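You operate a simulated robot arm through the tools that you are given. There is no shell and no other tool. Be economical: measure what you need, move in short steps, check, and stop when the job is done.

You are at the controls of a simulated robot arm. One attempt, no reset.

## Task
Emboss the green and yellow tags in the blue lever press and lay them in the orange tray.
Fine: the press on the narrow table; one stroke each.

The check looks at the end state, three seconds after you hand in, the way a careful person would. Anything else that was tipped, shoved, dropped, spilled or broken makes it a failure.

## Robot
A 6-joint arm with a two-finger parallel gripper, fixed in place. Base frame: the origin is at the foot of the arm, x ahead of it, y to its left, z up; the work surface is at about z = 720. Units: mm, degrees, N and s.
With the tool pointing down near the work surface it reaches from about 180 to 840 mm from the base axis. Its first joint turns from -166.0 to 166.0 degrees. Payload 3.91 kg.
The TCP is the grasp point between the finger pads, 30 mm short of the fingertips. In the tool frame z runs along the fingers and y along their closing line. Largest opening 110 mm; finger width 20, thickness 10; the body of the gripper, 48 by 112 mm, starts 55 mm behind the TCP.
Orientation is that of the tool frame in the base frame, as a unit quaternion [w, x, y, z]. With the fingers straight down and closing along the base's y, the tool's x points along the base's -x, its y along +y and its z along -z.

## Interface
- The arm moves only by the tool move_arm. Its argument "steps" is a list that holds one entry, the list of rows, each a list of 7 numbers: the finger opening in mm, from 0 to 110, then the shift along the tool's x, y, z in mm, then the turn, a rotation vector about the tool's x, y, z in degrees. In form: [[[claw, x, y, z, rx, ry, rz], ...]]. A call has 1 to 12 rows; each row is the pose to reach, as a shift and turn from the pose commanded when the call began, along the tool's axes at that moment. Rows are played at 5 a second. More than 50 mm and 8.6 degrees between two rows, or a gripper value outside its range, and nothing of the call is played. A pose out of reach is approached as far as the arm can. The call stops where the force on the tool passes 90 N (or 10 N more than at its start, if that is more) or the arm is blocked; 0.2 s more then pass. The fingers move at their own pace (about 108 mm/s each) and stop on an object; they squeeze with about 44 N. The grip force told is the motor's: it shows also when the fingers shut on nothing. Time passes only in rows, and 0.2 s behind the last, so rows that repeat a pose let the fingers close. It gives the time, the measured TCP pose, the force on the tool (base axes), the opening and the grip force at its end, in the units of the frame above (readings bear some noise), with the torque about the TCP (base axes, N m) and any sound that the robot's microphone picked up.
- Cameras (640 x 400 px; columns grow to the right, rows downward): "scene" is fixed at [393, -658.2, 1458.3]; the picture's right is [1.00, 0.04, 0.00], its down [0.04, -0.96, -0.29] and it looks along [-0.01, 0.28, -0.96] (base axes); focal length 223 px, centre (320, 200). "wrist" rides on the gripper at [77, 7, -114] in the tool frame; the picture's right is [-0.09, 1.00, 0.00], its down [-0.80, -0.07, -0.59] and it looks along [-0.59, -0.05, 0.80] (tool axes); focal length 270 px, centre (320, 200). There is no depth. A picture from a camera that has moved, and an enlarged one, comes with that camera's place and axes in the base frame and with its lens. The place of the scene camera against the robot may be out by one fixed shift of up to 25 mm in any direction.
- camera(camera): a new picture of that camera. It takes no simulated time.
- slide_trunk(by): slides the trunk up (or, below 0, down) by that many mm; the arm rides with it, the base frame stays. It gives what a move gives, with no picture.
- inspect(camera, box): a new picture of the part [left, top, right, bottom] of that camera's present view, enlarged. It takes no simulated time.
- hand_in(): hands the job in; it is judged then, once.

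Go step by step. Nothing tells you positions but the pictures and the camera data: compare them with the known pose of the tool, close in by small moves and look again before you grip or let go. The budget is 120 turns and 68 pictures, counting those below and the enlarged ones. Unless the task says otherwise, let go and move clear before handing in, and close with one line.

The tools are called after ">>>" by a JSON object that holds its "api" and its "payload". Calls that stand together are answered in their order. move_arm: Moves the arm, as the interface text tells. Its arguments: {"type":"object","properties":{"steps":{"type":"array"}},"required":["steps"]} The other tools are called the same way: slide_trunk (by) slides the trunk up or down; camera (camera) takes a picture; inspect (camera, box) takes an enlarged picture of a part of a camera's view; hand_in () hands the job in.

At the start:

```text
time_s: 0.0
tcp_pos: [400.6, -326.1, 1087.9]
tcp_rot: [-0.001, 0.001, 1.0, 0.0]
ft_force: [0.3, -0.6, 0.2]
wrist_torque: [0.01, 0.0, 0.02]
width: 110.2
grip_force: 0.2
trunk travel left (down, up): [-475.0, 65.0]
```

scene: 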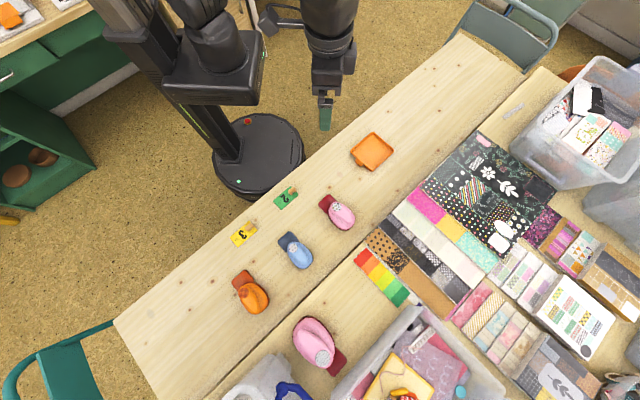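
wrist: 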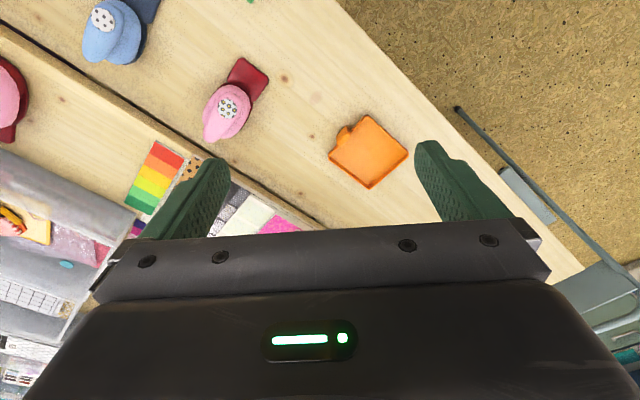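

I see a narrow table with a green tag, a yellow tag, a blue press among other-coloured presses, and the orange tray. I'll take enlarged views to get the details.

>>> {"api": "inspect", "payload": {"camera": "scene", "box": [220, 170, 380, 270]}}

>>> {"api": "inspect", "payload": {"camera": "scene", "box": [270, 225, 334, 275]}}

>>> {"api": "inspect", "payload": {"camera": "wrist", "box": [60, 0, 420, 200]}}

```text
4.00 times, centred on (300, 220) of scene
camera zoom: at [393.0, -658.2, 1458.3], right [1.0, 0.04, 0.0], down [0.04, -0.96, -0.29], along [-0.01, 0.28, -0.96], focal length 891 px, centre (400, 120)
```

zoom: 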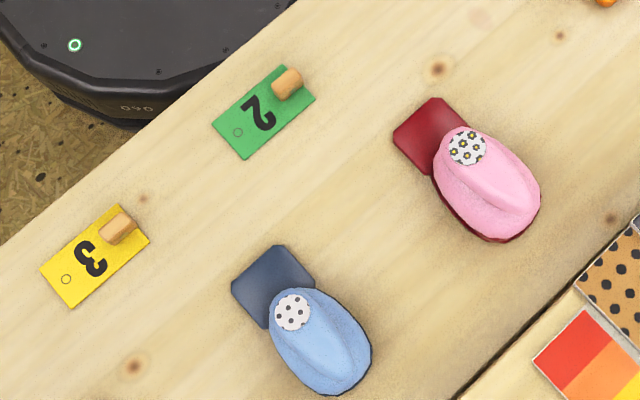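

```text
8.00 times, centred on (302, 250) of scene
camera zoom: at [393.0, -658.2, 1458.3], right [1.0, 0.04, 0.0], down [0.04, -0.96, -0.29], along [-0.01, 0.28, -0.96], focal length 1782 px, centre (464, -200)
```

zoom: 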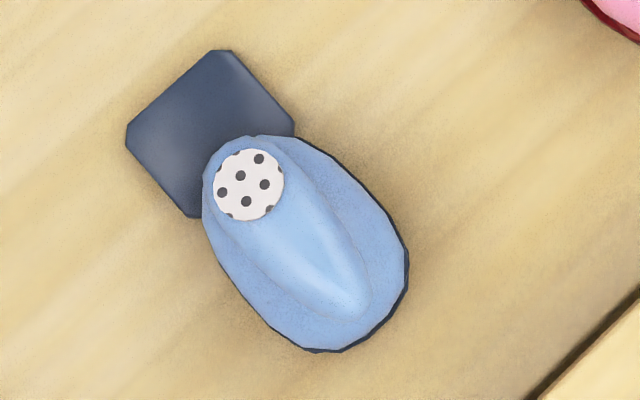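

```text
1.78 times, centred on (240, 100) of wrist
camera zoom: at [322.3, -318.5, 1202.7], right [0.09, 1.0, 0.0], down [0.8, -0.07, 0.59], along [0.59, -0.05, -0.8], focal length 480 px, centre (462, 378)
```

zoom: 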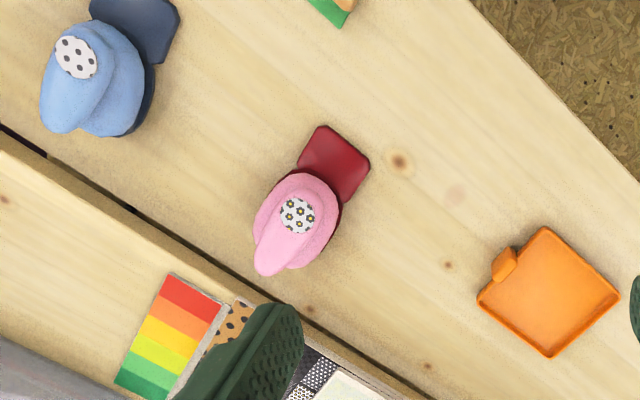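

The tags carry wooden grip blocks at one end, and the press has a front bed plate with a dotted head. I'll move the wrist camera closer to the tags and press.

>>> {"api": "move_arm", "payload": {"steps": [[[110, 31, -18, 22, 0, 0, 0], [110, 62, -36, 44, 0, 0, 0], [110, 93, -54, 66, 0, 0, 0], [110, 124, -72, 88, 0, 0, 0], [110, 155, -90, 110, 0, 0, 0], [110, 186, -108, 132, 0, 0, 0], [110, 217, -126, 154, 0, 0, 0], [110, 248, -144, 176, 0, 0, 0]]]}}

>>> {"api": "camera", "payload": {"camera": "wrist"}}

```text
time_s: 1.8
tcp_pos: [151.2, -470.4, 911.5]
tcp_rot: [0.0, -0.001, 1.0, 0.0]
ft_force: [0.4, 0.2, -0.1]
wrist_torque: [0.01, 0.0, 0.02]
width: 110.0
grip_force: 0.1
trunk travel left (down, up): [-475.0, 65.0]
```

```text
62 pictures are left
camera wrist: at [73.8, -462.4, 1026.4], right [0.09, 1.0, 0.0], down [0.8, -0.07, 0.59], along [0.59, -0.05, -0.8], focal length 270 px, centre (320, 200)
```

wrist: 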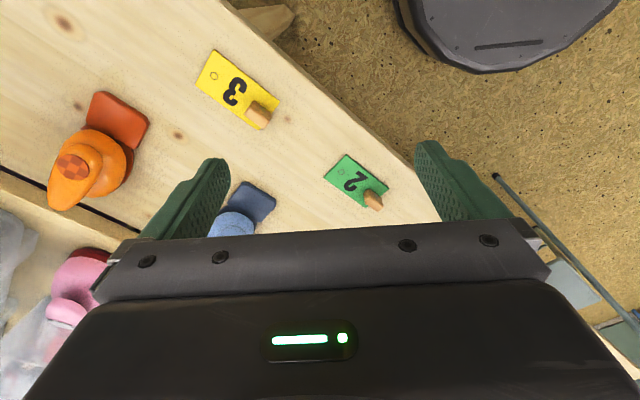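

Both tags and the blue press are visible. I'll enlarge the tags to read the block orientation.

>>> {"api": "inspect", "payload": {"camera": "wrist", "box": [180, 30, 400, 240]}}

>>> {"api": "inspect", "payload": {"camera": "wrist", "box": [310, 140, 406, 220]}}

```text
1.90 times, centred on (290, 135) of wrist
camera zoom: at [73.8, -462.4, 1026.4], right [0.09, 1.0, 0.0], down [0.8, -0.07, 0.59], along [0.59, -0.05, -0.8], focal length 515 px, centre (377, 324)
```

zoom: 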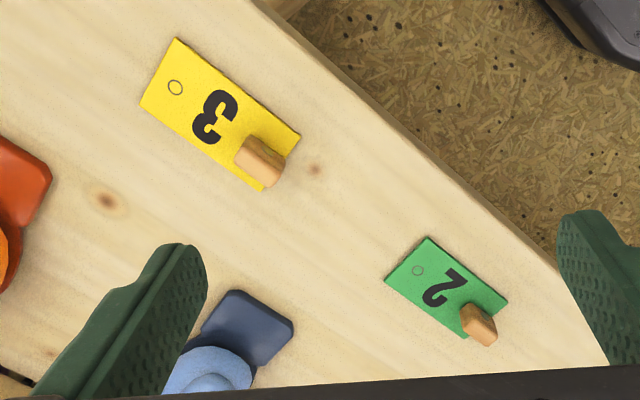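

```text
5.00 times, centred on (358, 180) of wrist
camera zoom: at [73.8, -462.4, 1026.4], right [0.09, 1.0, 0.0], down [0.8, -0.07, 0.59], along [0.59, -0.05, -0.8], focal length 1351 px, centre (130, 300)
```

zoom: 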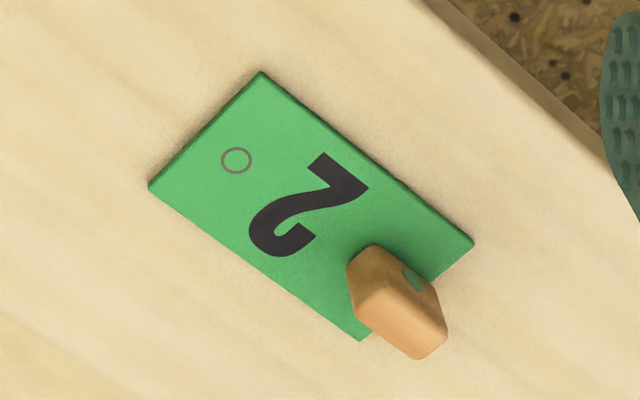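

The tag is about 80 x 43 mm, lying at 45°, with a printed circle near one end and the block at the other. I'll turn the tool to match the green tag and look at the block from above.

>>> {"api": "move_arm", "payload": {"steps": [[[110, -10, 3, 6, 0, 0, 8.5], [110, -20, 6, 12, 0, 0, 17], [110, -30, 8, 19, 0, 0, 25.5], [110, -40, 11, 25, 0, 0, 34], [110, -50, 14, 31, 0, 0, 42.5], [110, -60, 17, 37, 0, 0, 51], [110, -70, 19, 44, 0, 0, 59.5], [110, -80, 22, 50, 0, 0, 68], [110, -90, 25, 56, 0, 0, 76.5], [110, -100, 28, 62, 0, 0, 85], [110, -110, 30, 69, 0, 0, 93.5], [110, -113, 31, 75, 0, 0, 102]]]}}

>>> {"api": "move_arm", "payload": {"steps": [[[110, 0, 0, 0, 0, 0, 8.25], [110, 0, 0, 0, 0, 0, 16.5], [110, 0, 0, 0, 0, 0, 24.75], [110, 0, 0, 0, 0, 0, 33]]]}}

>>> {"api": "camera", "payload": {"camera": "wrist"}}

```text
time_s: 4.4
tcp_pos: [265.2, -440.6, 837.1]
tcp_rot: [0.0, 0.778, 0.628, 0.001]
ft_force: [0.8, -0.2, 1.1]
wrist_torque: [-0.03, -0.03, -0.02]
width: 109.8
grip_force: 0.1
trunk travel left (down, up): [-475.0, 65.0]
```

```text
time_s: 5.4
tcp_pos: [265.8, -439.1, 837.8]
tcp_rot: [0.0, 0.924, 0.382, 0.0]
ft_force: [-0.7, -0.2, 0.3]
wrist_torque: [-0.01, 0.0, -0.04]
width: 110.2
grip_force: 0.0
trunk travel left (down, up): [-475.0, 65.0]
```

```text
59 pictures are left
camera wrist: at [324.4, -389.5, 951.7], right [0.64, -0.77, 0.0], down [-0.62, -0.52, 0.59], along [-0.46, -0.38, -0.8], focal length 270 px, centre (320, 200)
```

wrist: 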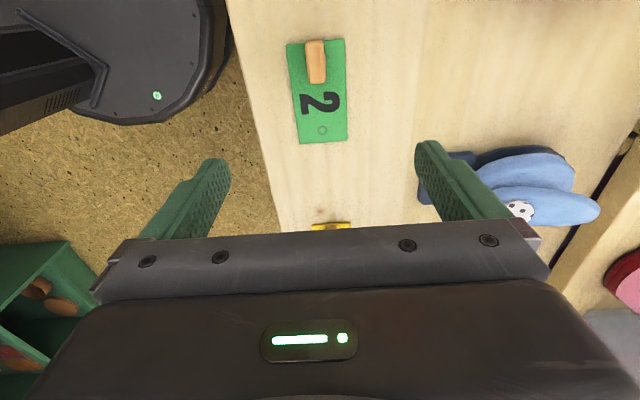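

>>> {"api": "inspect", "payload": {"camera": "wrist", "box": [264, 20, 376, 150]}}

```text
3.08 times, centred on (320, 85) of wrist
camera zoom: at [324.4, -389.5, 951.7], right [0.64, -0.77, 0.0], down [-0.62, -0.52, 0.59], along [-0.46, -0.38, -0.8], focal length 832 px, centre (320, 554)
```

zoom: 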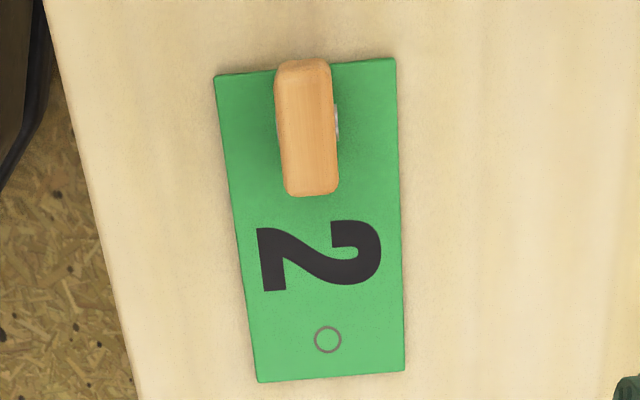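

The block is a slim upright bar about 28 x 12 mm and roughly 28 mm tall, running along the tag. I'll move over it with the fingers straddling its width and check before descending.

>>> {"api": "move_arm", "payload": {"steps": [[[60, 21, 1, 20, 0, 0, 0], [50, 41.6, 1.7, 40, 0, 0, 0], [40, 41.6, 1.7, 48, 0, 0, 0]]]}}

>>> {"api": "camera", "payload": {"camera": "wrist"}}

```text
time_s: 6.2
tcp_pos: [294.9, -410.8, 789.2]
tcp_rot: [-0.001, 0.924, 0.383, 0.0]
ft_force: [0.3, -0.5, 0.2]
wrist_torque: [0.01, -0.01, -0.01]
width: 40.0
grip_force: 0.1
trunk travel left (down, up): [-475.0, 65.0]
```

```text
57 pictures are left
camera wrist: at [354.0, -360.8, 903.9], right [0.64, -0.77, 0.0], down [-0.62, -0.52, 0.59], along [-0.46, -0.38, -0.8], focal length 270 px, centre (320, 200)
```

wrist: 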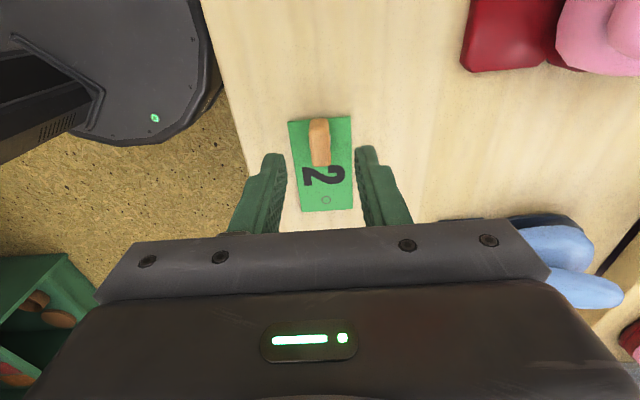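

>>> {"api": "inspect", "payload": {"camera": "wrist", "box": [256, 105, 384, 225]}}

```text
3.33 times, centred on (320, 165) of wrist
camera zoom: at [354.0, -360.8, 903.9], right [0.64, -0.77, 0.0], down [-0.62, -0.52, 0.59], along [-0.46, -0.38, -0.8], focal length 901 px, centre (320, 317)
```

zoom: 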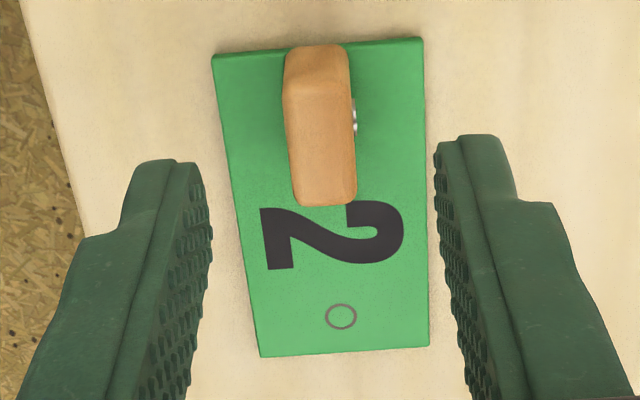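

The block is centred between the fingers. I'll descend to just above the tag, close, and then lift slightly to check.

>>> {"api": "move_arm", "payload": {"steps": [[[40, 0, 0, 16, 0, 0, 0], [40, 0, 0, 31, 0, 0, 0], [40, 0, 0, 31, 0, 0, 0], [0, 0, 0, 31, 0, 0, 0], [0, 0, 0, 31, 0, 0, 0], [0, 0, 0, 31, 0, 0, 0]]]}}

>>> {"api": "move_arm", "payload": {"steps": [[[0, 0, 0, -25, 0, 0, 0], [0, 0, 0, -50, 0, 0, 0], [0, 0, 0, -90, 0, 0, 0]]]}}

>>> {"api": "camera", "payload": {"camera": "wrist"}}

```text
time_s: 7.6
tcp_pos: [296.4, -411.2, 758.7]
tcp_rot: [0.0, 0.924, 0.383, 0.001]
ft_force: [0.3, 0.6, 0.2]
wrist_torque: [-0.03, -0.01, 0.03]
width: 10.8
grip_force: 44.1
trunk travel left (down, up): [-475.0, 65.0]
```

```text
time_s: 8.4
tcp_pos: [296.3, -408.8, 850.1]
tcp_rot: [0.0, 0.924, 0.383, -0.001]
ft_force: [0.7, -0.2, -0.5]
wrist_torque: [-0.01, -0.01, 0.0]
width: 10.8
grip_force: 43.8
trunk travel left (down, up): [-475.0, 65.0]
```

```text
55 pictures are left
camera wrist: at [354.2, -358.6, 965.1], right [0.64, -0.77, 0.0], down [-0.62, -0.52, 0.59], along [-0.46, -0.38, -0.8], focal length 270 px, centre (320, 200)
```

wrist: 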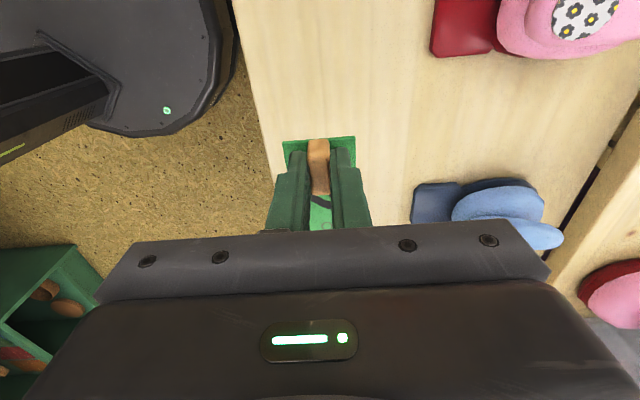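

The green tag is held firmly. Next I'll carry it high over to the blue press and turn it to the press's axis so I can measure it from above.

>>> {"api": "move_arm", "payload": {"steps": [[[0, -14, 18.4, -20, 0, 0, -7.7], [0, -28, 36.8, -40, 0, 0, -15.4], [0, -42, 55.2, -45, 0, 0, -23.1], [0, -56, 73.6, -50, 0, 0, -30.8], [0, -70, 92, -50, 0, 0, -38.5], [0, -84, 110.4, -50, 0, 0, -46.2], [0, -98, 128.8, -50, 0, 0, -53.9], [0, -112, 147.2, -50, 0, 0, -61.6], [0, -126, 165.6, -50, 0, 0, -69.3], [0, -140, 184, -50, 0, 0, -77]]]}}

>>> {"api": "camera", "payload": {"camera": "wrist"}}

```text
time_s: 10.6
tcp_pos: [326.6, -641.3, 899.3]
tcp_rot: [-0.001, 0.484, 0.875, 0.0]
ft_force: [0.6, 1.4, -0.5]
wrist_torque: [-0.01, 0.02, 0.0]
width: 10.7
grip_force: 44.4
trunk travel left (down, up): [-475.0, 65.0]
```

```text
54 pictures are left
camera wrist: at [290.0, -571.8, 1012.9], right [0.89, 0.46, 0.0], down [0.37, -0.72, 0.59], along [0.27, -0.53, -0.8], focal length 270 px, centre (320, 200)
```

wrist: 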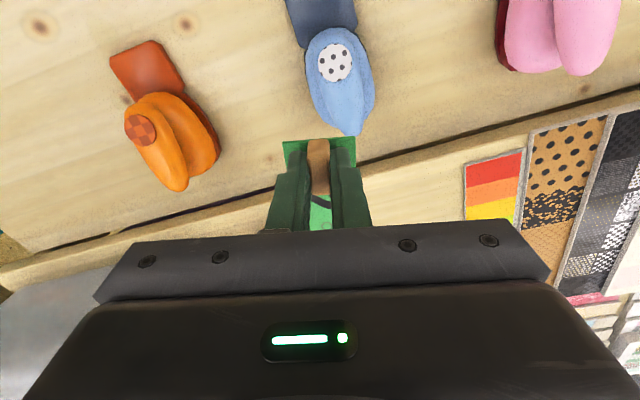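

>>> {"api": "move_arm", "payload": {"steps": [[[0, -30, 0, 0, 0, 0, 0]]]}}

>>> {"api": "inspect", "payload": {"camera": "wrist", "box": [240, 0, 420, 112]}}

```text
time_s: 11.0
tcp_pos: [342.0, -667.5, 897.9]
tcp_rot: [-0.001, 0.484, 0.875, 0.001]
ft_force: [-0.3, -0.3, -0.7]
wrist_torque: [0.03, -0.02, -0.01]
width: 10.6
grip_force: 44.4
trunk travel left (down, up): [-475.0, 65.0]
```

```text
3.56 times, centred on (330, 56) of wrist
camera zoom: at [305.9, -597.7, 1012.5], right [0.89, 0.45, 0.0], down [0.37, -0.72, 0.59], along [0.27, -0.53, -0.8], focal length 961 px, centre (284, 712)
```

zoom: 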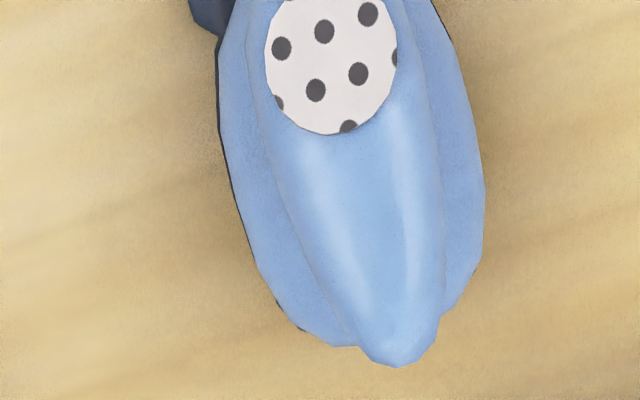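

That shift was the wrong way; I'll come back toward the base side so that the bed plate is in view.

>>> {"api": "move_arm", "payload": {"steps": [[[0, 35, 0, 0, 0, 0, 0], [0, 62, 0, 0, 0, 0, 0]]]}}

>>> {"api": "inspect", "payload": {"camera": "wrist", "box": [220, 0, 450, 144]}}

```text
time_s: 11.6
tcp_pos: [310.0, -612.5, 899.1]
tcp_rot: [0.0, 0.485, 0.875, 0.0]
ft_force: [-0.2, 0.6, 0.3]
wrist_torque: [-0.01, -0.01, -0.01]
width: 10.9
grip_force: 44.3
trunk travel left (down, up): [-475.0, 65.0]
```

```text
2.78 times, centred on (335, 72) of wrist
camera zoom: at [272.9, -543.4, 1014.0], right [0.89, 0.45, 0.0], down [0.36, -0.72, 0.6], along [0.27, -0.53, -0.8], focal length 751 px, centre (278, 556)
```

zoom: 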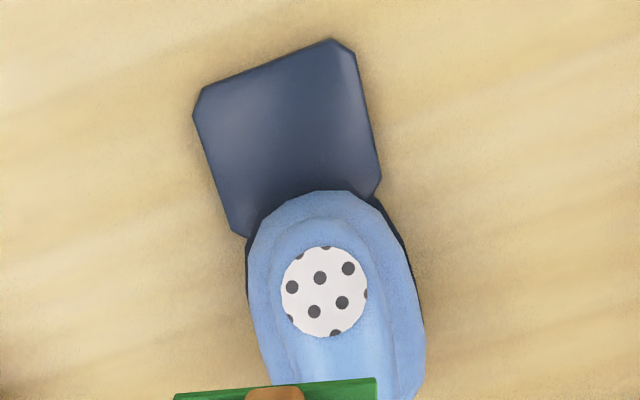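

The press lies at about -46° with its bed front at roughly (281, -559). The bed is about 52 mm wide, and the disc is near (322, -603) at z ≈ 772. I'll move the tag to a pre-insert pose in front of the head, still well above the bed.

>>> {"api": "move_arm", "payload": {"steps": [[[0, 33, -1.5, 0, 0, 0, -4.2], [0, 66, -3, 10, 0, 0, -8.4], [0, 97, -4.2, 30, 0, 0, -12.5], [0, 97, -4.2, 70, 0, 0, -12.5], [0, 97, -4.2, 105, 0, 0, -12.5], [0, 97, -4.2, 105, 0, 0, -12.5]]]}}

>>> {"api": "camera", "payload": {"camera": "wrist"}}

>>> {"api": "inspect", "payload": {"camera": "scene", "box": [250, 210, 346, 280]}}

```text
time_s: 13.0
tcp_pos: [254.4, -533.6, 793.6]
tcp_rot: [-0.001, 0.387, 0.922, 0.0]
ft_force: [0.0, 0.1, 0.1]
wrist_torque: [0.02, 0.03, -0.01]
width: 10.7
grip_force: 43.7
trunk travel left (down, up): [-475.0, 65.0]
```

```text
51 pictures are left
camera wrist: at [204.4, -473.8, 907.4], right [0.77, 0.64, 0.0], down [0.51, -0.62, 0.59], along [0.38, -0.46, -0.8], focal length 270 px, centre (320, 200)
```

wrist: 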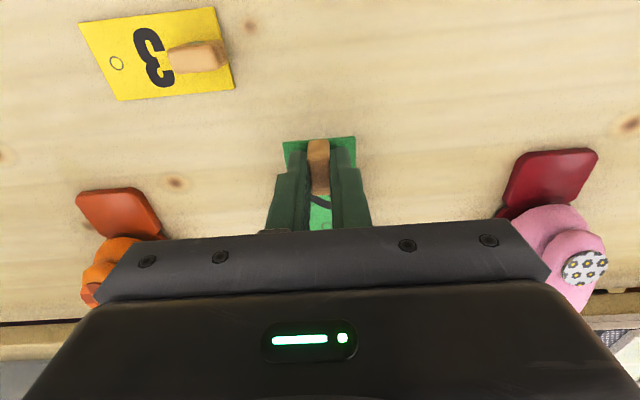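

```text
5.71 times, centred on (298, 245) of scene
camera zoom: at [393.0, -658.2, 1458.3], right [1.0, 0.04, 0.0], down [0.04, -0.96, -0.29], along [-0.01, 0.28, -0.96], focal length 1273 px, centre (446, -57)
```

zoom: 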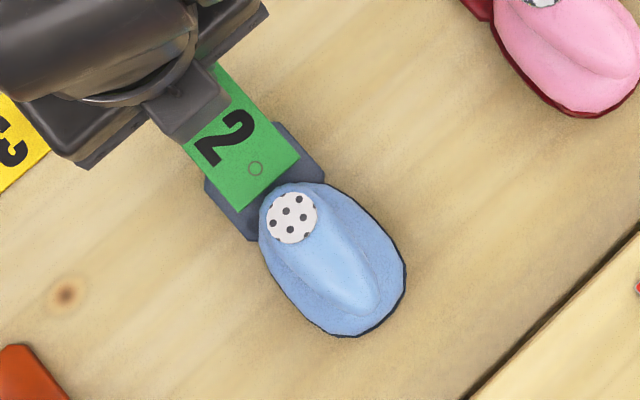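

The scene view shows the tag lined up with the bed just in front of the head. I'll lower it toward the bed in small steps, watching the force.

>>> {"api": "move_arm", "payload": {"steps": [[[0, 0, 0, 10, 0, 0, 0], [0, 0, 0, 18, 0, 0, 0], [0, 0, 0, 20, 0, 0, 0], [0, 0, 0, 20, 0, 0, 0]]]}}

>>> {"api": "inspect", "payload": {"camera": "scene", "box": [266, 220, 330, 268]}}

```text
time_s: 14.0
tcp_pos: [254.5, -534.6, 772.2]
tcp_rot: [0.0, 0.387, 0.922, 0.0]
ft_force: [0.3, 1.0, 0.0]
wrist_torque: [0.03, 0.0, -0.02]
width: 10.8
grip_force: 44.1
trunk travel left (down, up): [-475.0, 65.0]
```

```text
8.33 times, centred on (298, 244) of scene
camera zoom: at [393.0, -658.2, 1458.3], right [1.0, 0.04, 0.0], down [0.04, -0.96, -0.29], along [-0.01, 0.28, -0.96], focal length 1856 px, centre (503, -167)
```

zoom: 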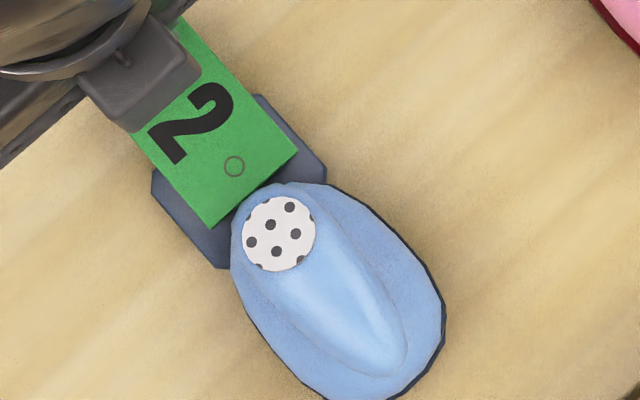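

The tag is well centred on the bed. I'll feel for the bed in small steps.

>>> {"api": "move_arm", "payload": {"steps": [[[0, 0, 0, 1, 0, 0, 0], [0, 0, 0, 2, 0, 0, 0], [0, 0, 0, 2, 0, 0, 0]]]}}

>>> {"api": "move_arm", "payload": {"steps": [[[0, 0, 0, 1, 0, 0, 0], [0, 0, 0, 1, 0, 0, 0]]]}}

>>> {"api": "move_arm", "payload": {"steps": [[[0, 0, 0, 1, 0, 0, 0], [0, 0, 0, 1, 0, 0, 0]]]}}

```text
time_s: 14.8
tcp_pos: [256.0, -532.3, 771.4]
tcp_rot: [0.0, 0.387, 0.922, 0.0]
ft_force: [0.7, 0.3, -0.4]
wrist_torque: [0.01, -0.01, 0.03]
width: 10.9
grip_force: 43.9
trunk travel left (down, up): [-475.0, 65.0]
```

```text
time_s: 15.4
tcp_pos: [255.6, -532.2, 770.1]
tcp_rot: [0.0, 0.387, 0.922, 0.0]
ft_force: [-0.1, 0.6, -0.4]
wrist_torque: [-0.01, -0.01, -0.01]
width: 11.0
grip_force: 44.0
trunk travel left (down, up): [-475.0, 65.0]
```

```text
time_s: 16.0
tcp_pos: [254.7, -533.0, 770.1]
tcp_rot: [0.0, 0.386, 0.922, 0.0]
ft_force: [-0.5, 0.1, 0.5]
wrist_torque: [0.05, -0.03, 0.0]
width: 10.7
grip_force: 43.6
trunk travel left (down, up): [-475.0, 65.0]
```

>>> {"api": "move_arm", "payload": {"steps": [[[0, 0, 0, 1, 0, 0, 0], [0, 0, 0, 1, 0, 0, 0]]]}}

>>> {"api": "move_arm", "payload": {"steps": [[[0, 0, 0, 1, 0, 0, 0], [0, 0, 0, 1, 0, 0, 0]]]}}

>>> {"api": "move_arm", "payload": {"steps": [[[0, 0, 0, 1, 0, 0, 0], [0, 0, 0, 1, 0, 0, 0]]]}}

```text
time_s: 16.6
tcp_pos: [255.0, -532.2, 768.0]
tcp_rot: [0.0, 0.386, 0.922, 0.0]
ft_force: [-0.1, -0.1, -0.5]
wrist_torque: [0.0, -0.02, 0.03]
width: 10.7
grip_force: 43.4
trunk travel left (down, up): [-475.0, 65.0]
```

```text
time_s: 17.2
tcp_pos: [255.0, -531.0, 766.5]
tcp_rot: [0.0, 0.387, 0.922, 0.0]
ft_force: [0.2, 0.1, 0.3]
wrist_torque: [-0.02, 0.02, 0.0]
width: 10.8
grip_force: 43.9
trunk travel left (down, up): [-475.0, 65.0]
```

```text
time_s: 17.8
tcp_pos: [255.0, -532.1, 765.5]
tcp_rot: [0.0, 0.387, 0.922, 0.001]
ft_force: [-0.7, 0.3, -0.6]
wrist_torque: [0.01, 0.03, 0.03]
width: 10.6
grip_force: 44.5
trunk travel left (down, up): [-475.0, 65.0]
```

>>> {"api": "move_arm", "payload": {"steps": [[[0, 0, 0, 1, 0, 0, 0], [0, 0, 0, 1, 0, 0, 0]]]}}

>>> {"api": "move_arm", "payload": {"steps": [[[0, 0, 0, 1, 0, 0, 0], [0, 0, 0, 1, 0, 0, 0]]]}}

>>> {"api": "inspect", "payload": {"camera": "scene", "box": [266, 220, 330, 268]}}

```text
time_s: 18.4
tcp_pos: [254.8, -532.1, 765.1]
tcp_rot: [0.001, 0.387, 0.922, 0.0]
ft_force: [-1.4, 0.7, 8.3]
wrist_torque: [-0.26, -0.23, -0.01]
width: 10.9
grip_force: 43.9
trunk travel left (down, up): [-475.0, 65.0]
```

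```text
time_s: 19.0
tcp_pos: [254.9, -532.6, 765.8]
tcp_rot: [0.002, 0.386, 0.922, -0.002]
ft_force: [2.1, -0.9, 13.4]
wrist_torque: [-0.48, -0.49, 0.02]
width: 11.0
grip_force: 44.2
trunk travel left (down, up): [-475.0, 65.0]
```

```text
8.33 times, centred on (298, 244) of scene
camera zoom: at [393.0, -658.2, 1458.3], right [1.0, 0.04, 0.0], down [0.04, -0.96, -0.29], along [-0.01, 0.28, -0.96], focal length 1856 px, centre (503, -167)
```

zoom: 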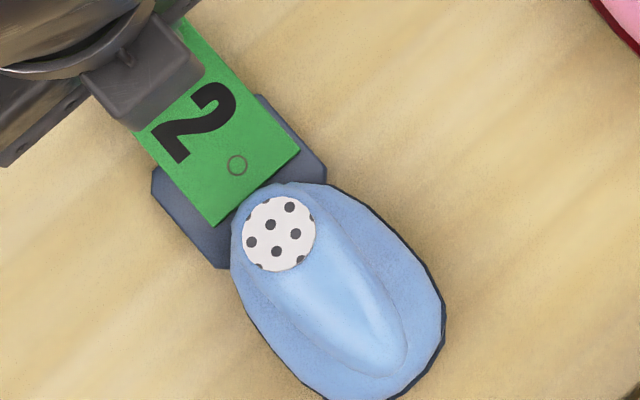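

I felt the bed at a commanded z of about 766. I'll raise the tag about 1.5 mm and slide it under the head, watching the side forces.

>>> {"api": "move_arm", "payload": {"steps": [[[0, 0, 0, -2.5, 0, 0, 0], [0, -5, 0, -2.5, 0, 0, 0], [0, -10, 0, -2.5, 0, 0, 0], [0, -15, 0, -2.5, 0, 0, 0], [0, -15, 0, -2.5, 0, 0, 0]]]}}

>>> {"api": "inspect", "payload": {"camera": "scene", "box": [266, 220, 330, 268]}}

```text
time_s: 20.2
tcp_pos: [267.9, -541.6, 767.1]
tcp_rot: [-0.001, 0.387, 0.922, 0.0]
ft_force: [0.8, 0.4, 0.1]
wrist_torque: [0.01, 0.0, -0.01]
width: 11.0
grip_force: 44.2
trunk travel left (down, up): [-475.0, 65.0]
```

```text
8.33 times, centred on (298, 244) of scene
camera zoom: at [393.0, -658.2, 1458.3], right [1.0, 0.04, 0.0], down [0.04, -0.96, -0.29], along [-0.01, 0.28, -0.96], focal length 1856 px, centre (503, -167)
```

zoom: 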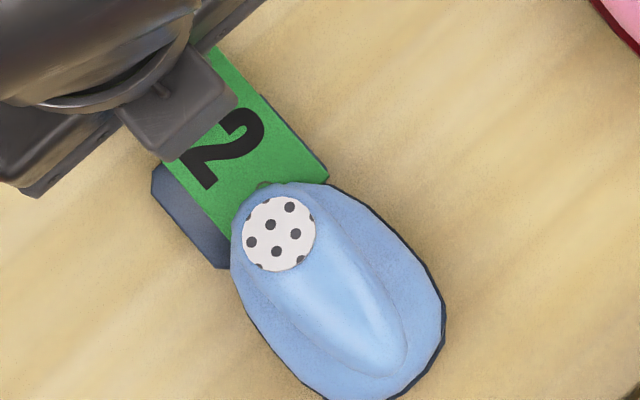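

The tag now sits nearer the right edge of the bed than before. I'll take another reading before correcting.

>>> {"api": "move_arm", "payload": {"steps": [[[0, 0, 0, 0, 0, 0, 0]]]}}

>>> {"api": "inspect", "payload": {"camera": "scene", "box": [276, 225, 316, 255]}}

```text
time_s: 20.6
tcp_pos: [266.8, -541.2, 767.6]
tcp_rot: [0.001, 0.387, 0.922, 0.001]
ft_force: [0.6, -0.4, 0.6]
wrist_torque: [0.01, -0.01, 0.0]
width: 10.8
grip_force: 44.3
trunk travel left (down, up): [-475.0, 65.0]
```

```text
13.33 times, centred on (296, 240) of scene
camera zoom: at [393.0, -658.2, 1458.3], right [1.0, 0.04, 0.0], down [0.04, -0.96, -0.29], along [-0.01, 0.28, -0.96], focal length 2970 px, centre (640, -333)
```

zoom: 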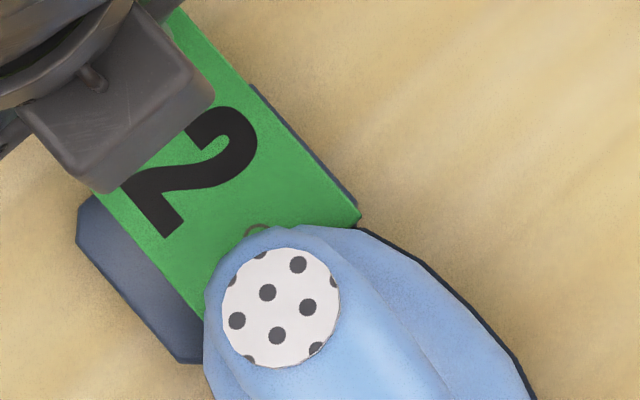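

Both the scene view and the pose reading put the tag about 3 mm too far to the tool's +y side. I'll shift it back and slide on.

>>> {"api": "move_arm", "payload": {"steps": [[[0, 0, -1.5, 0, 0, 0, 0], [0, 0, -3, 0, 0, 0, 0], [0, -5, -3, 0, 0, 0, 0], [0, -10, -3, 0, 0, 0, 0], [0, -10, -3, 0, 0, 0, 0]]]}}

>>> {"api": "inspect", "payload": {"camera": "scene", "box": [276, 225, 316, 255]}}

```text
time_s: 21.8
tcp_pos: [271.7, -551.9, 766.1]
tcp_rot: [0.0, 0.388, 0.922, 0.0]
ft_force: [-0.4, 0.9, 0.2]
wrist_torque: [0.02, 0.02, -0.01]
width: 10.8
grip_force: 43.9
trunk travel left (down, up): [-475.0, 65.0]
```

```text
13.33 times, centred on (296, 240) of scene
camera zoom: at [393.0, -658.2, 1458.3], right [1.0, 0.04, 0.0], down [0.04, -0.96, -0.29], along [-0.01, 0.28, -0.96], focal length 2970 px, centre (640, -333)
```

zoom: 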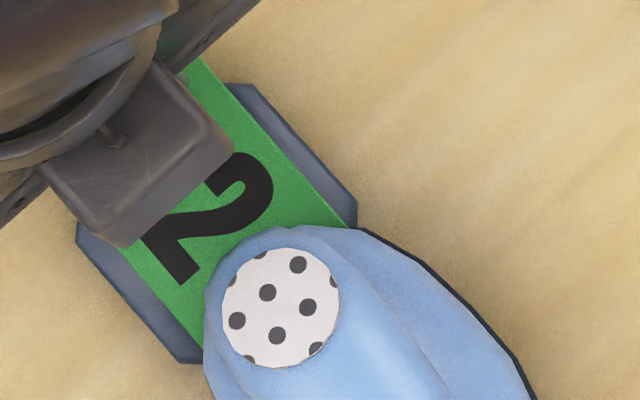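

Centred now. I'll slide the remaining ~16 mm, watching for a stop.

>>> {"api": "move_arm", "payload": {"steps": [[[0, -4, 0, 0, 0, 0, 0], [0, -8, 0, 0, 0, 0, 0], [0, -11, 0, 0, 0, 0, 0], [0, -11, 0, 0, 0, 0, 0]]]}}

>>> {"api": "move_arm", "payload": {"steps": [[[0, -2, 0, 0, 0, 0, 0], [0, -2, 0, 0, 0, 0, 0]]]}}

>>> {"api": "inspect", "payload": {"camera": "scene", "box": [276, 225, 316, 255]}}

```text
time_s: 22.8
tcp_pos: [278.2, -561.7, 767.7]
tcp_rot: [0.001, 0.387, 0.922, 0.0]
ft_force: [0.2, 0.1, 0.0]
wrist_torque: [0.01, 0.03, -0.02]
width: 10.7
grip_force: 44.4
trunk travel left (down, up): [-475.0, 65.0]
```

```text
time_s: 23.4
tcp_pos: [279.7, -561.7, 767.3]
tcp_rot: [0.0, 0.388, 0.922, 0.0]
ft_force: [-2.8, 1.9, 0.4]
wrist_torque: [0.03, 0.05, -0.02]
width: 10.7
grip_force: 44.1
trunk travel left (down, up): [-475.0, 65.0]
```

```text
13.33 times, centred on (296, 240) of scene
camera zoom: at [393.0, -658.2, 1458.3], right [1.0, 0.04, 0.0], down [0.04, -0.96, -0.29], along [-0.01, 0.28, -0.96], focal length 2970 px, centre (640, -333)
```

zoom: 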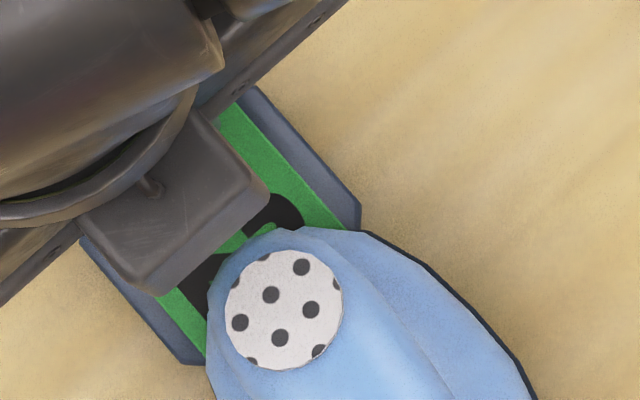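

A slight 3 N push-back shows the tag has reached the throat stop. I'll set it down on the bed, release, and lift straight up.

>>> {"api": "move_arm", "payload": {"steps": [[[0, 1, 0, 0.7, 0, 0, 0], [0, 1, 0, 1.2, 0, 0, 0], [11, 1, 0, 1.2, 0, 0, 0], [14, 1, 0, 1.2, 0, 0, 0], [20, 1, 0, 1.2, 0, 0, 0], [28, 1, 0, 1.2, 0, 0, 0]]]}}

>>> {"api": "move_arm", "payload": {"steps": [[[28, 0, 0, -15, 0, 0, 0], [28, 0, 0, -45, 0, 0, 0], [28, 0, 0, -90, 0, 0, 0], [0, 15, 0, -110, 0, 0, 0], [0, 15, 0, -110, 0, 0, 0]]]}}

>>> {"api": "camera", "payload": {"camera": "wrist"}}

>>> {"api": "inspect", "payload": {"camera": "scene", "box": [266, 220, 330, 268]}}

```text
time_s: 24.8
tcp_pos: [279.9, -561.0, 765.7]
tcp_rot: [0.0, 0.387, 0.922, 0.0]
ft_force: [0.5, -0.5, -0.1]
wrist_torque: [-0.01, 0.04, -0.03]
width: 28.2
grip_force: 0.1
trunk travel left (down, up): [-475.0, 65.0]
```

```text
time_s: 26.0
tcp_pos: [267.6, -552.6, 877.1]
tcp_rot: [0.0, 0.387, 0.922, 0.0]
ft_force: [-0.7, 0.4, -0.5]
wrist_torque: [-0.02, 0.06, -0.03]
width: 0.0
grip_force: 37.4
trunk travel left (down, up): [-475.0, 65.0]
```

```text
43 pictures are left
camera wrist: at [216.9, -491.4, 991.1], right [0.77, 0.64, 0.0], down [0.51, -0.62, 0.59], along [0.38, -0.46, -0.8], focal length 270 px, centre (320, 200)
```

wrist: 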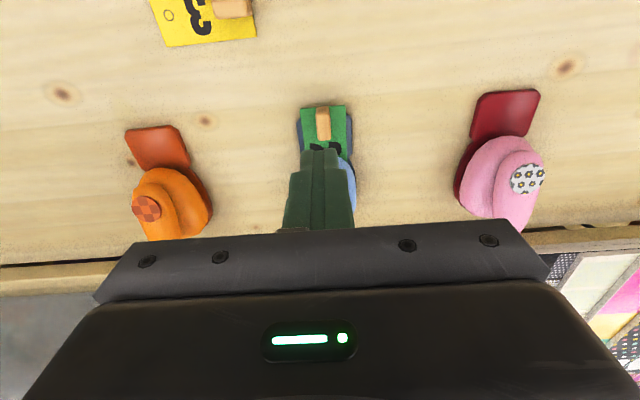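

```text
8.33 times, centred on (298, 244) of scene
camera zoom: at [393.0, -658.2, 1458.3], right [1.0, 0.04, 0.0], down [0.04, -0.96, -0.29], along [-0.01, 0.28, -0.96], focal length 1856 px, centre (503, -167)
```

zoom: 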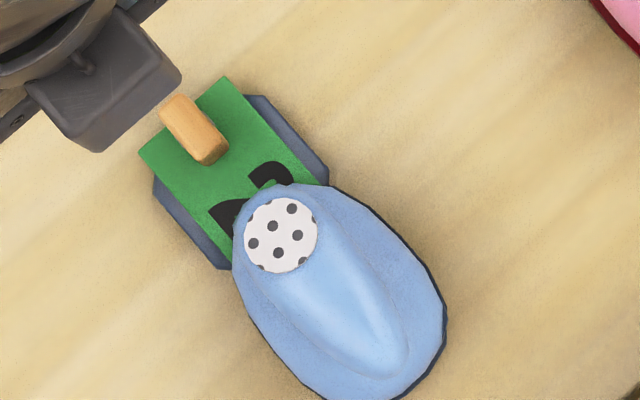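

The green tag sits in the throat. Before pressing, I'll look at the lever's shape on all the presses to find where it moves.

>>> {"api": "inspect", "payload": {"camera": "wrist", "box": [420, 70, 580, 240]}}

>>> {"api": "inspect", "payload": {"camera": "wrist", "box": [100, 110, 240, 250]}}

```text
2.35 times, centred on (500, 155) of wrist
camera zoom: at [216.9, -491.4, 991.1], right [0.77, 0.64, 0.0], down [0.51, -0.62, 0.59], along [0.38, -0.46, -0.8], focal length 636 px, centre (-104, 306)
```

zoom: 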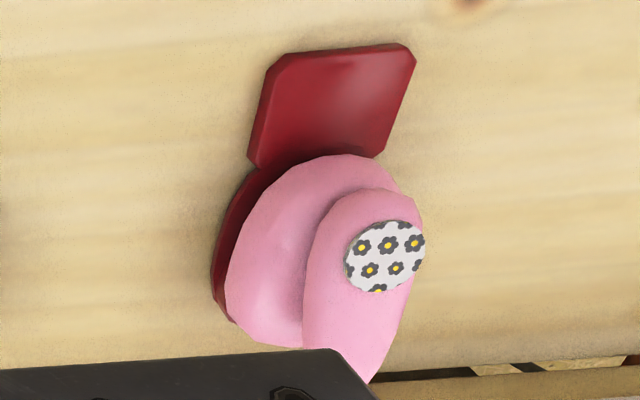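

```text
2.86 times, centred on (170, 180) of wrist
camera zoom: at [216.9, -491.4, 991.1], right [0.77, 0.64, 0.0], down [0.51, -0.62, 0.59], along [0.38, -0.46, -0.8], focal length 772 px, centre (749, 257)
```

zoom: 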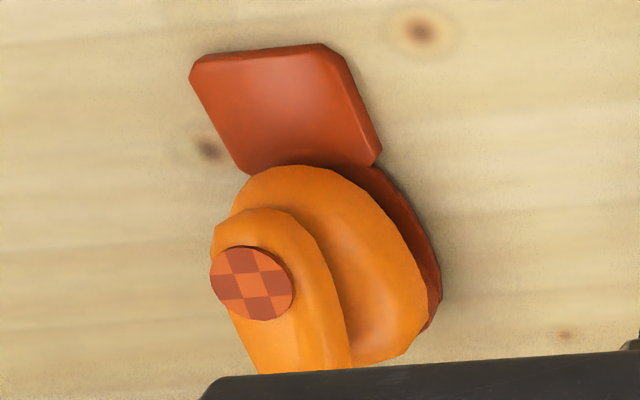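

I want a lower, oblique view of the blue press before pushing, so I'll turn and tilt the empty tool.

>>> {"api": "move_arm", "payload": {"steps": [[[0, -3, -11, 2, 0, 0, -7.6], [0, -6, -22, 4, 0, 0, -15.2], [0, -9, -33, 8, 0, 0, -22.8], [0, -12, -44, 12, 0, 0, -30.4], [0, -15, -55, 16, 0, 0, -38], [0, -19, -65, 20, 0, 0, -45.5]]]}}

>>> {"api": "move_arm", "payload": {"steps": [[[0, 0, 0, 5, 0, -8, 0], [0, 0, 0, 12, 0, -16, 0], [0, 0, 0, 18, 0, -24, 0], [0, 0, 0, 24, 0, -32, 0], [0, 0, 0, 30, 0, -40, 0], [0, 0, 0, 30, 0, -40, 0]]]}}

>>> {"api": "camera", "payload": {"camera": "wrist"}}

```text
time_s: 27.4
tcp_pos: [234.7, -609.5, 855.2]
tcp_rot: [0.0, -0.001, 1.0, 0.0]
ft_force: [0.1, -0.4, 0.3]
wrist_torque: [0.01, 0.05, 0.02]
width: 0.0
grip_force: 37.3
trunk travel left (down, up): [-475.0, 65.0]
```

```text
time_s: 28.8
tcp_pos: [235.2, -609.3, 825.6]
tcp_rot: [0.343, 0.0, 0.939, 0.0]
ft_force: [-0.3, 0.5, 0.2]
wrist_torque: [-0.01, -0.02, -0.01]
width: 0.0
grip_force: 37.8
trunk travel left (down, up): [-475.0, 65.0]
```

```text
39 pictures are left
camera wrist: at [101.5, -602.6, 863.4], right [0.07, 1.0, 0.06], down [0.23, -0.07, 0.97], along [0.97, -0.05, -0.23], focal length 270 px, centre (320, 200)
```

wrist: 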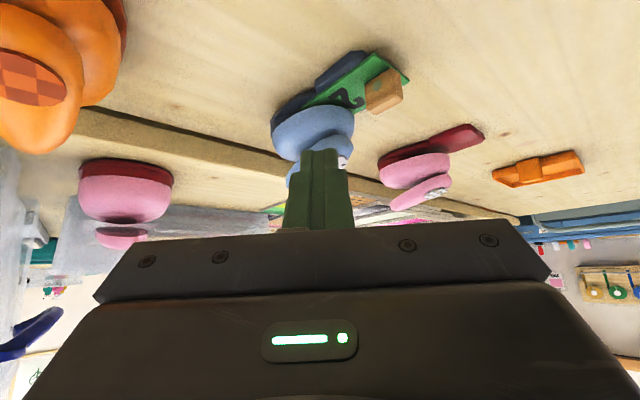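

>>> {"api": "inspect", "payload": {"camera": "wrist", "box": [360, 110, 500, 220]}}

>>> {"api": "inspect", "payload": {"camera": "wrist", "box": [250, 30, 430, 210]}}

```text
3.64 times, centred on (430, 165) of wrist
camera zoom: at [101.5, -602.6, 863.4], right [0.07, 1.0, 0.06], down [0.23, -0.07, 0.97], along [0.97, -0.05, -0.23], focal length 983 px, centre (-80, 327)
```

zoom: 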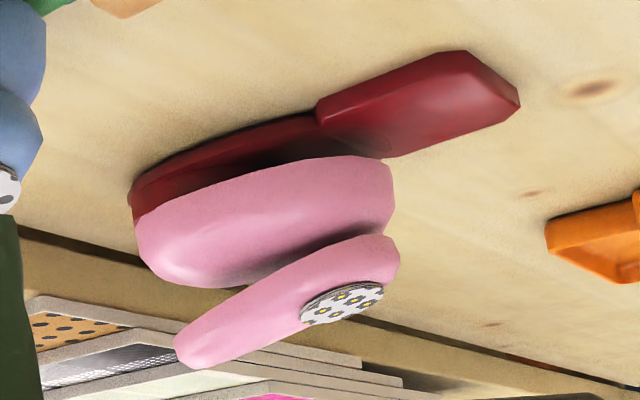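

```text
2.22 times, centred on (340, 120) of wrist
camera zoom: at [101.5, -602.6, 863.4], right [0.07, 1.0, 0.06], down [0.23, -0.07, 0.97], along [0.97, -0.05, -0.23], focal length 601 px, centre (276, 378)
```

zoom: 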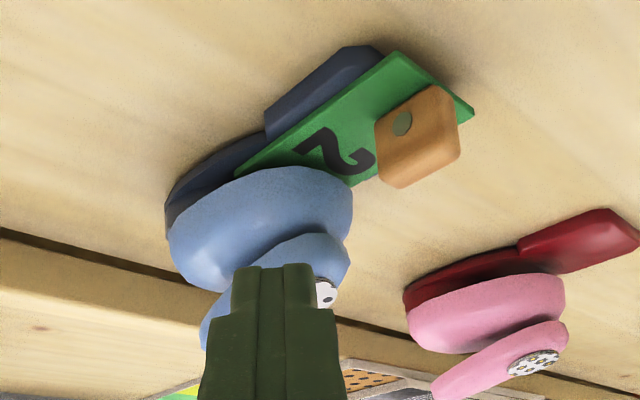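

The lever sits on top of the dome, held close at the front by the disc and standing free and higher at the tail. It therefore seems to hinge at the front, and the tail half is where to press. I'll straighten the tool and go above the rear part of the lever.

>>> {"api": "move_arm", "payload": {"steps": [[[0, -5, 0, -6, 0, 8, 0], [0, -10, 0, -12, 0, 16, 0], [0, -16, 0, -19, 0, 24, 0], [0, -21, 0, -25, 0, 32, 0], [0, -26, 0, -31, 0, 40, 0], [0, -26, 0, -31, 0, 40, 0]]]}}

>>> {"api": "move_arm", "payload": {"steps": [[[0, -20, -4, 0, 0, 0, 7.6], [0, -40, -8, 0, 0, 0, 15.2], [0, -60, -12, 0, 0, 0, 22.8], [0, -80, -16, 0, 0, 0, 30.4], [0, -100, -20, 0, 0, 0, 38], [0, -119, -25, 0, 0, 0, 45.5], [0, -119, -25, 25, 0, 0, 45.5], [0, -119, -25, 25, 0, 0, 45.5]]]}}

>>> {"api": "inspect", "payload": {"camera": "scene", "box": [260, 210, 356, 280]}}

>>> {"api": "camera", "payload": {"camera": "wrist"}}

```text
time_s: 30.2
tcp_pos: [235.5, -609.5, 866.9]
tcp_rot: [-0.001, 0.0, 1.0, -0.001]
ft_force: [0.8, -0.5, -0.1]
wrist_torque: [0.01, -0.01, -0.01]
width: 0.0
grip_force: 38.0
trunk travel left (down, up): [-475.0, 65.0]
```

```text
time_s: 32.0
tcp_pos: [356.0, -633.6, 838.9]
tcp_rot: [0.0, 0.387, 0.922, 0.0]
ft_force: [-0.7, -0.5, -0.3]
wrist_torque: [0.01, 0.02, 0.03]
width: 0.0
grip_force: 37.9
trunk travel left (down, up): [-475.0, 65.0]
```

```text
5.71 times, centred on (308, 245) of scene
camera zoom: at [393.0, -658.2, 1458.3], right [1.0, 0.04, 0.0], down [0.04, -0.96, -0.29], along [-0.01, 0.28, -0.96], focal length 1273 px, centre (389, -57)
```

zoom: 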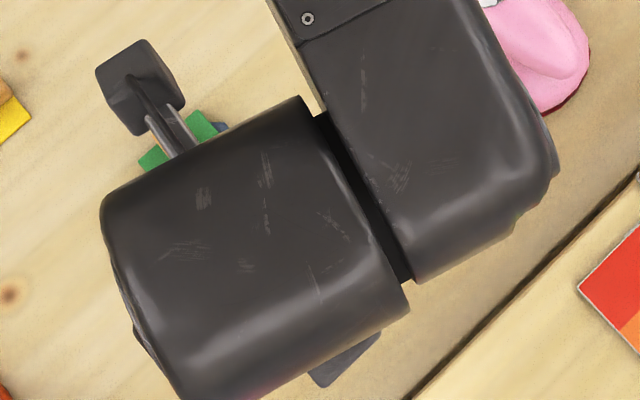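

```text
35 pictures are left
camera wrist: at [305.5, -573.0, 953.2], right [0.77, 0.64, 0.0], down [0.51, -0.62, 0.59], along [0.38, -0.46, -0.8], focal length 270 px, centre (320, 200)
```

wrist: 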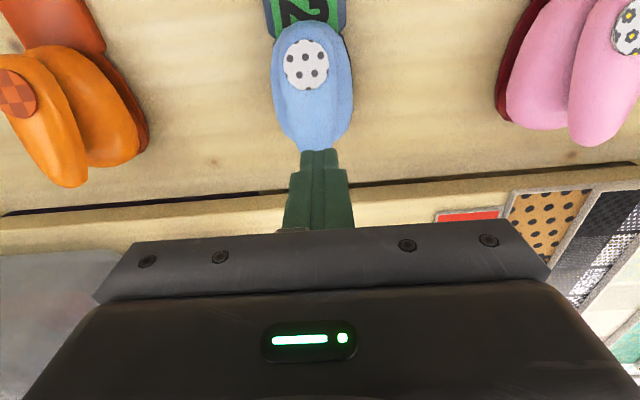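

>>> {"api": "inspect", "payload": {"camera": "wrist", "box": [250, 10, 390, 200]}}

```text
2.11 times, centred on (320, 105) of wrist
camera zoom: at [305.5, -573.0, 953.2], right [0.77, 0.64, 0.0], down [0.51, -0.62, 0.59], along [0.38, -0.46, -0.8], focal length 569 px, centre (320, 400)
```

zoom: 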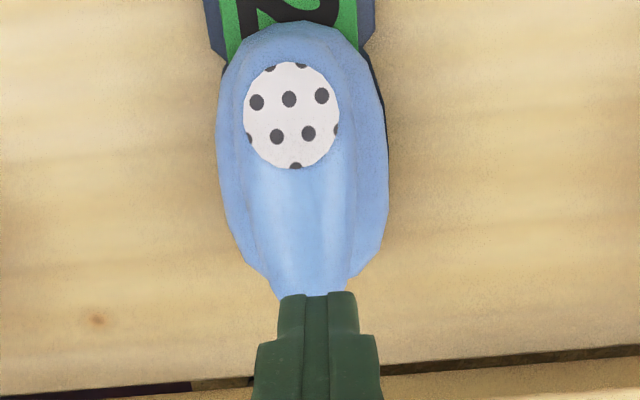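

The lever's centreline is about 2.5 mm to the -y side of the fingers, so I'll correct that and move slightly forward over the base. Then I'll come down close to the lever.

>>> {"api": "move_arm", "payload": {"steps": [[[0, 6, -2.5, 0, 0, 0, 0], [0, 6, -2.5, 12, 0, 0, 0], [0, 6, -2.5, 22, 0, 0, 0], [0, 6, -2.5, 24, 0, 0, 0], [0, 6, -2.5, 26, 0, 0, 0]]]}}

>>> {"api": "inspect", "payload": {"camera": "wrist", "box": [250, 10, 390, 200]}}

```text
time_s: 33.2
tcp_pos: [347.7, -631.7, 815.4]
tcp_rot: [0.002, 0.387, 0.922, 0.0]
ft_force: [2.7, -0.9, 4.9]
wrist_torque: [-0.07, -0.05, 0.01]
width: 0.2
grip_force: 37.7
trunk travel left (down, up): [-475.0, 65.0]
```

```text
2.11 times, centred on (320, 105) of wrist
camera zoom: at [298.1, -571.1, 930.3], right [0.77, 0.64, 0.0], down [0.51, -0.62, 0.6], along [0.38, -0.46, -0.8], focal length 569 px, centre (320, 400)
```

zoom: 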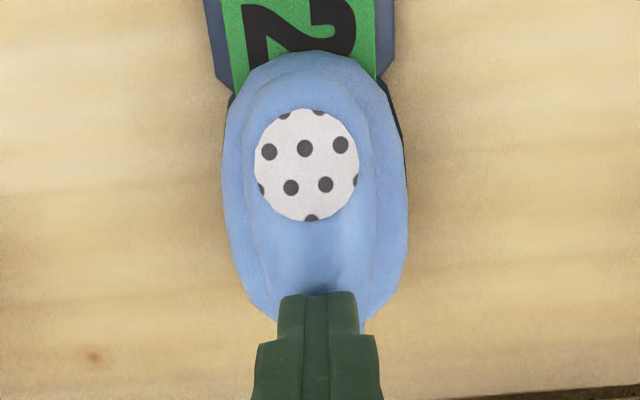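

The fingertips are centred and touching the lever at z ≈ 785. Now I'll make one steady downward stroke.

>>> {"api": "move_arm", "payload": {"steps": [[[0, 0, 0, 1.5, 0, 0, 0], [0, 0, 0, 3, 0, 0, 0], [0, 0, 0, 4.5, 0, 0, 0], [0, 0, 0, 6, 0, 0, 0], [0, 0, 0, 7.5, 0, 0, 0], [0, 0, 0, 9, 0, 0, 0]]]}}

```text
time_s: 34.6
tcp_pos: [349.8, -632.6, 807.7]
tcp_rot: [0.001, 0.385, 0.923, -0.002]
ft_force: [5.1, -1.5, 22.9]
wrist_torque: [-0.21, -0.31, -0.07]
width: 0.1
grip_force: 37.5
trunk travel left (down, up): [-475.0, 65.0]
```

The lever is yielding like a spring (23 N after 8 mm), so I'll continue the same stroke.

>>> {"api": "move_arm", "payload": {"steps": [[[0, 0, 0, 1.5, 0, 0, 0], [0, 0, 0, 3, 0, 0, 0], [0, 0, 0, 4.5, 0, 0, 0], [0, 0, 0, 6, 0, 0, 0], [0, 0, 0, 7.5, 0, 0, 0], [0, 0, 0, 9, 0, 0, 0], [0, 0, 0, 10.5, 0, 0, 0], [0, 0, 0, 12, 0, 0, 0]]]}}

```text
time_s: 36.4
tcp_pos: [347.5, -632.3, 805.9]
tcp_rot: [0.008, 0.387, 0.922, -0.006]
ft_force: [2.3, -0.5, 71.3]
wrist_torque: [0.38, 0.28, -0.04]
width: 0.0
grip_force: 37.5
trunk travel left (down, up): [-475.0, 65.0]
```

>>> {"api": "move_arm", "payload": {"steps": [[[0, 0, 0, 1.5, 0, 0, 0], [0, 0, 0, 3, 0, 0, 0], [0, 0, 0, 3, 0, 0, 0]]]}}

>>> {"api": "inspect", "payload": {"camera": "wrist", "box": [250, 10, 390, 200]}}

```text
time_s: 37.2
tcp_pos: [348.8, -632.5, 806.6]
tcp_rot: [0.01, 0.386, 0.922, -0.008]
ft_force: [-3.0, 2.3, 85.5]
wrist_torque: [0.65, 0.61, 0.0]
width: 0.0
grip_force: 37.7
trunk travel left (down, up): [-475.0, 65.0]
```

```text
2.11 times, centred on (320, 105) of wrist
camera zoom: at [297.1, -569.2, 918.8], right [0.77, 0.64, -0.01], down [0.5, -0.61, 0.61], along [0.39, -0.48, -0.79], focal length 569 px, centre (320, 400)
```

zoom: 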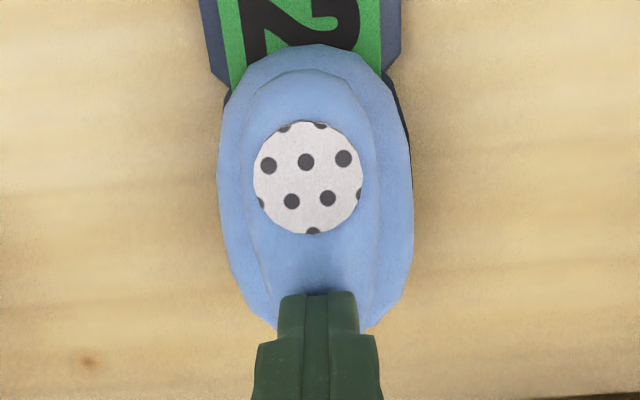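

The lever is bottomed against a hard stop at 85 N, so the stroke is complete. I'll lift off straight up and then go back above the tag's block.

>>> {"api": "move_arm", "payload": {"steps": [[[0, 0, 0, -10, 0, 0, 0], [0, 0, 0, -25, 0, 0, 0], [0, 0, 0, -50, 0, 0, 0], [0, 0, 0, -90, 0, 0, 0], [0, 0, 0, -90, 0, 0, 0]]]}}

>>> {"api": "camera", "payload": {"camera": "wrist"}}

```text
time_s: 38.4
tcp_pos: [351.3, -630.9, 882.7]
tcp_rot: [-0.001, 0.386, 0.922, 0.001]
ft_force: [-1.1, -0.8, -0.1]
wrist_torque: [0.04, 0.01, -0.03]
width: 0.1
grip_force: 38.0
trunk travel left (down, up): [-475.0, 65.0]
```

```text
31 pictures are left
camera wrist: at [300.7, -570.7, 997.1], right [0.77, 0.64, 0.0], down [0.51, -0.62, 0.59], along [0.38, -0.46, -0.8], focal length 270 px, centre (320, 200)
```

wrist: 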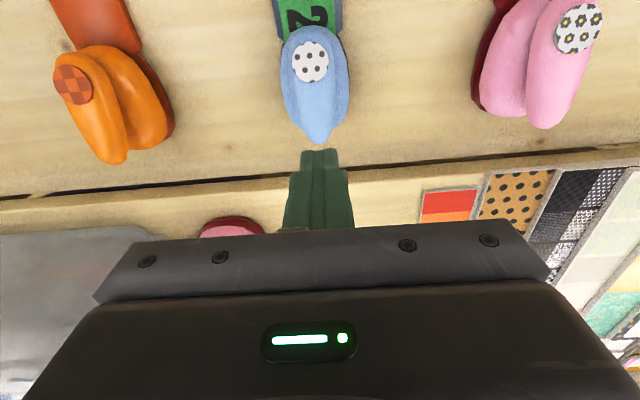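

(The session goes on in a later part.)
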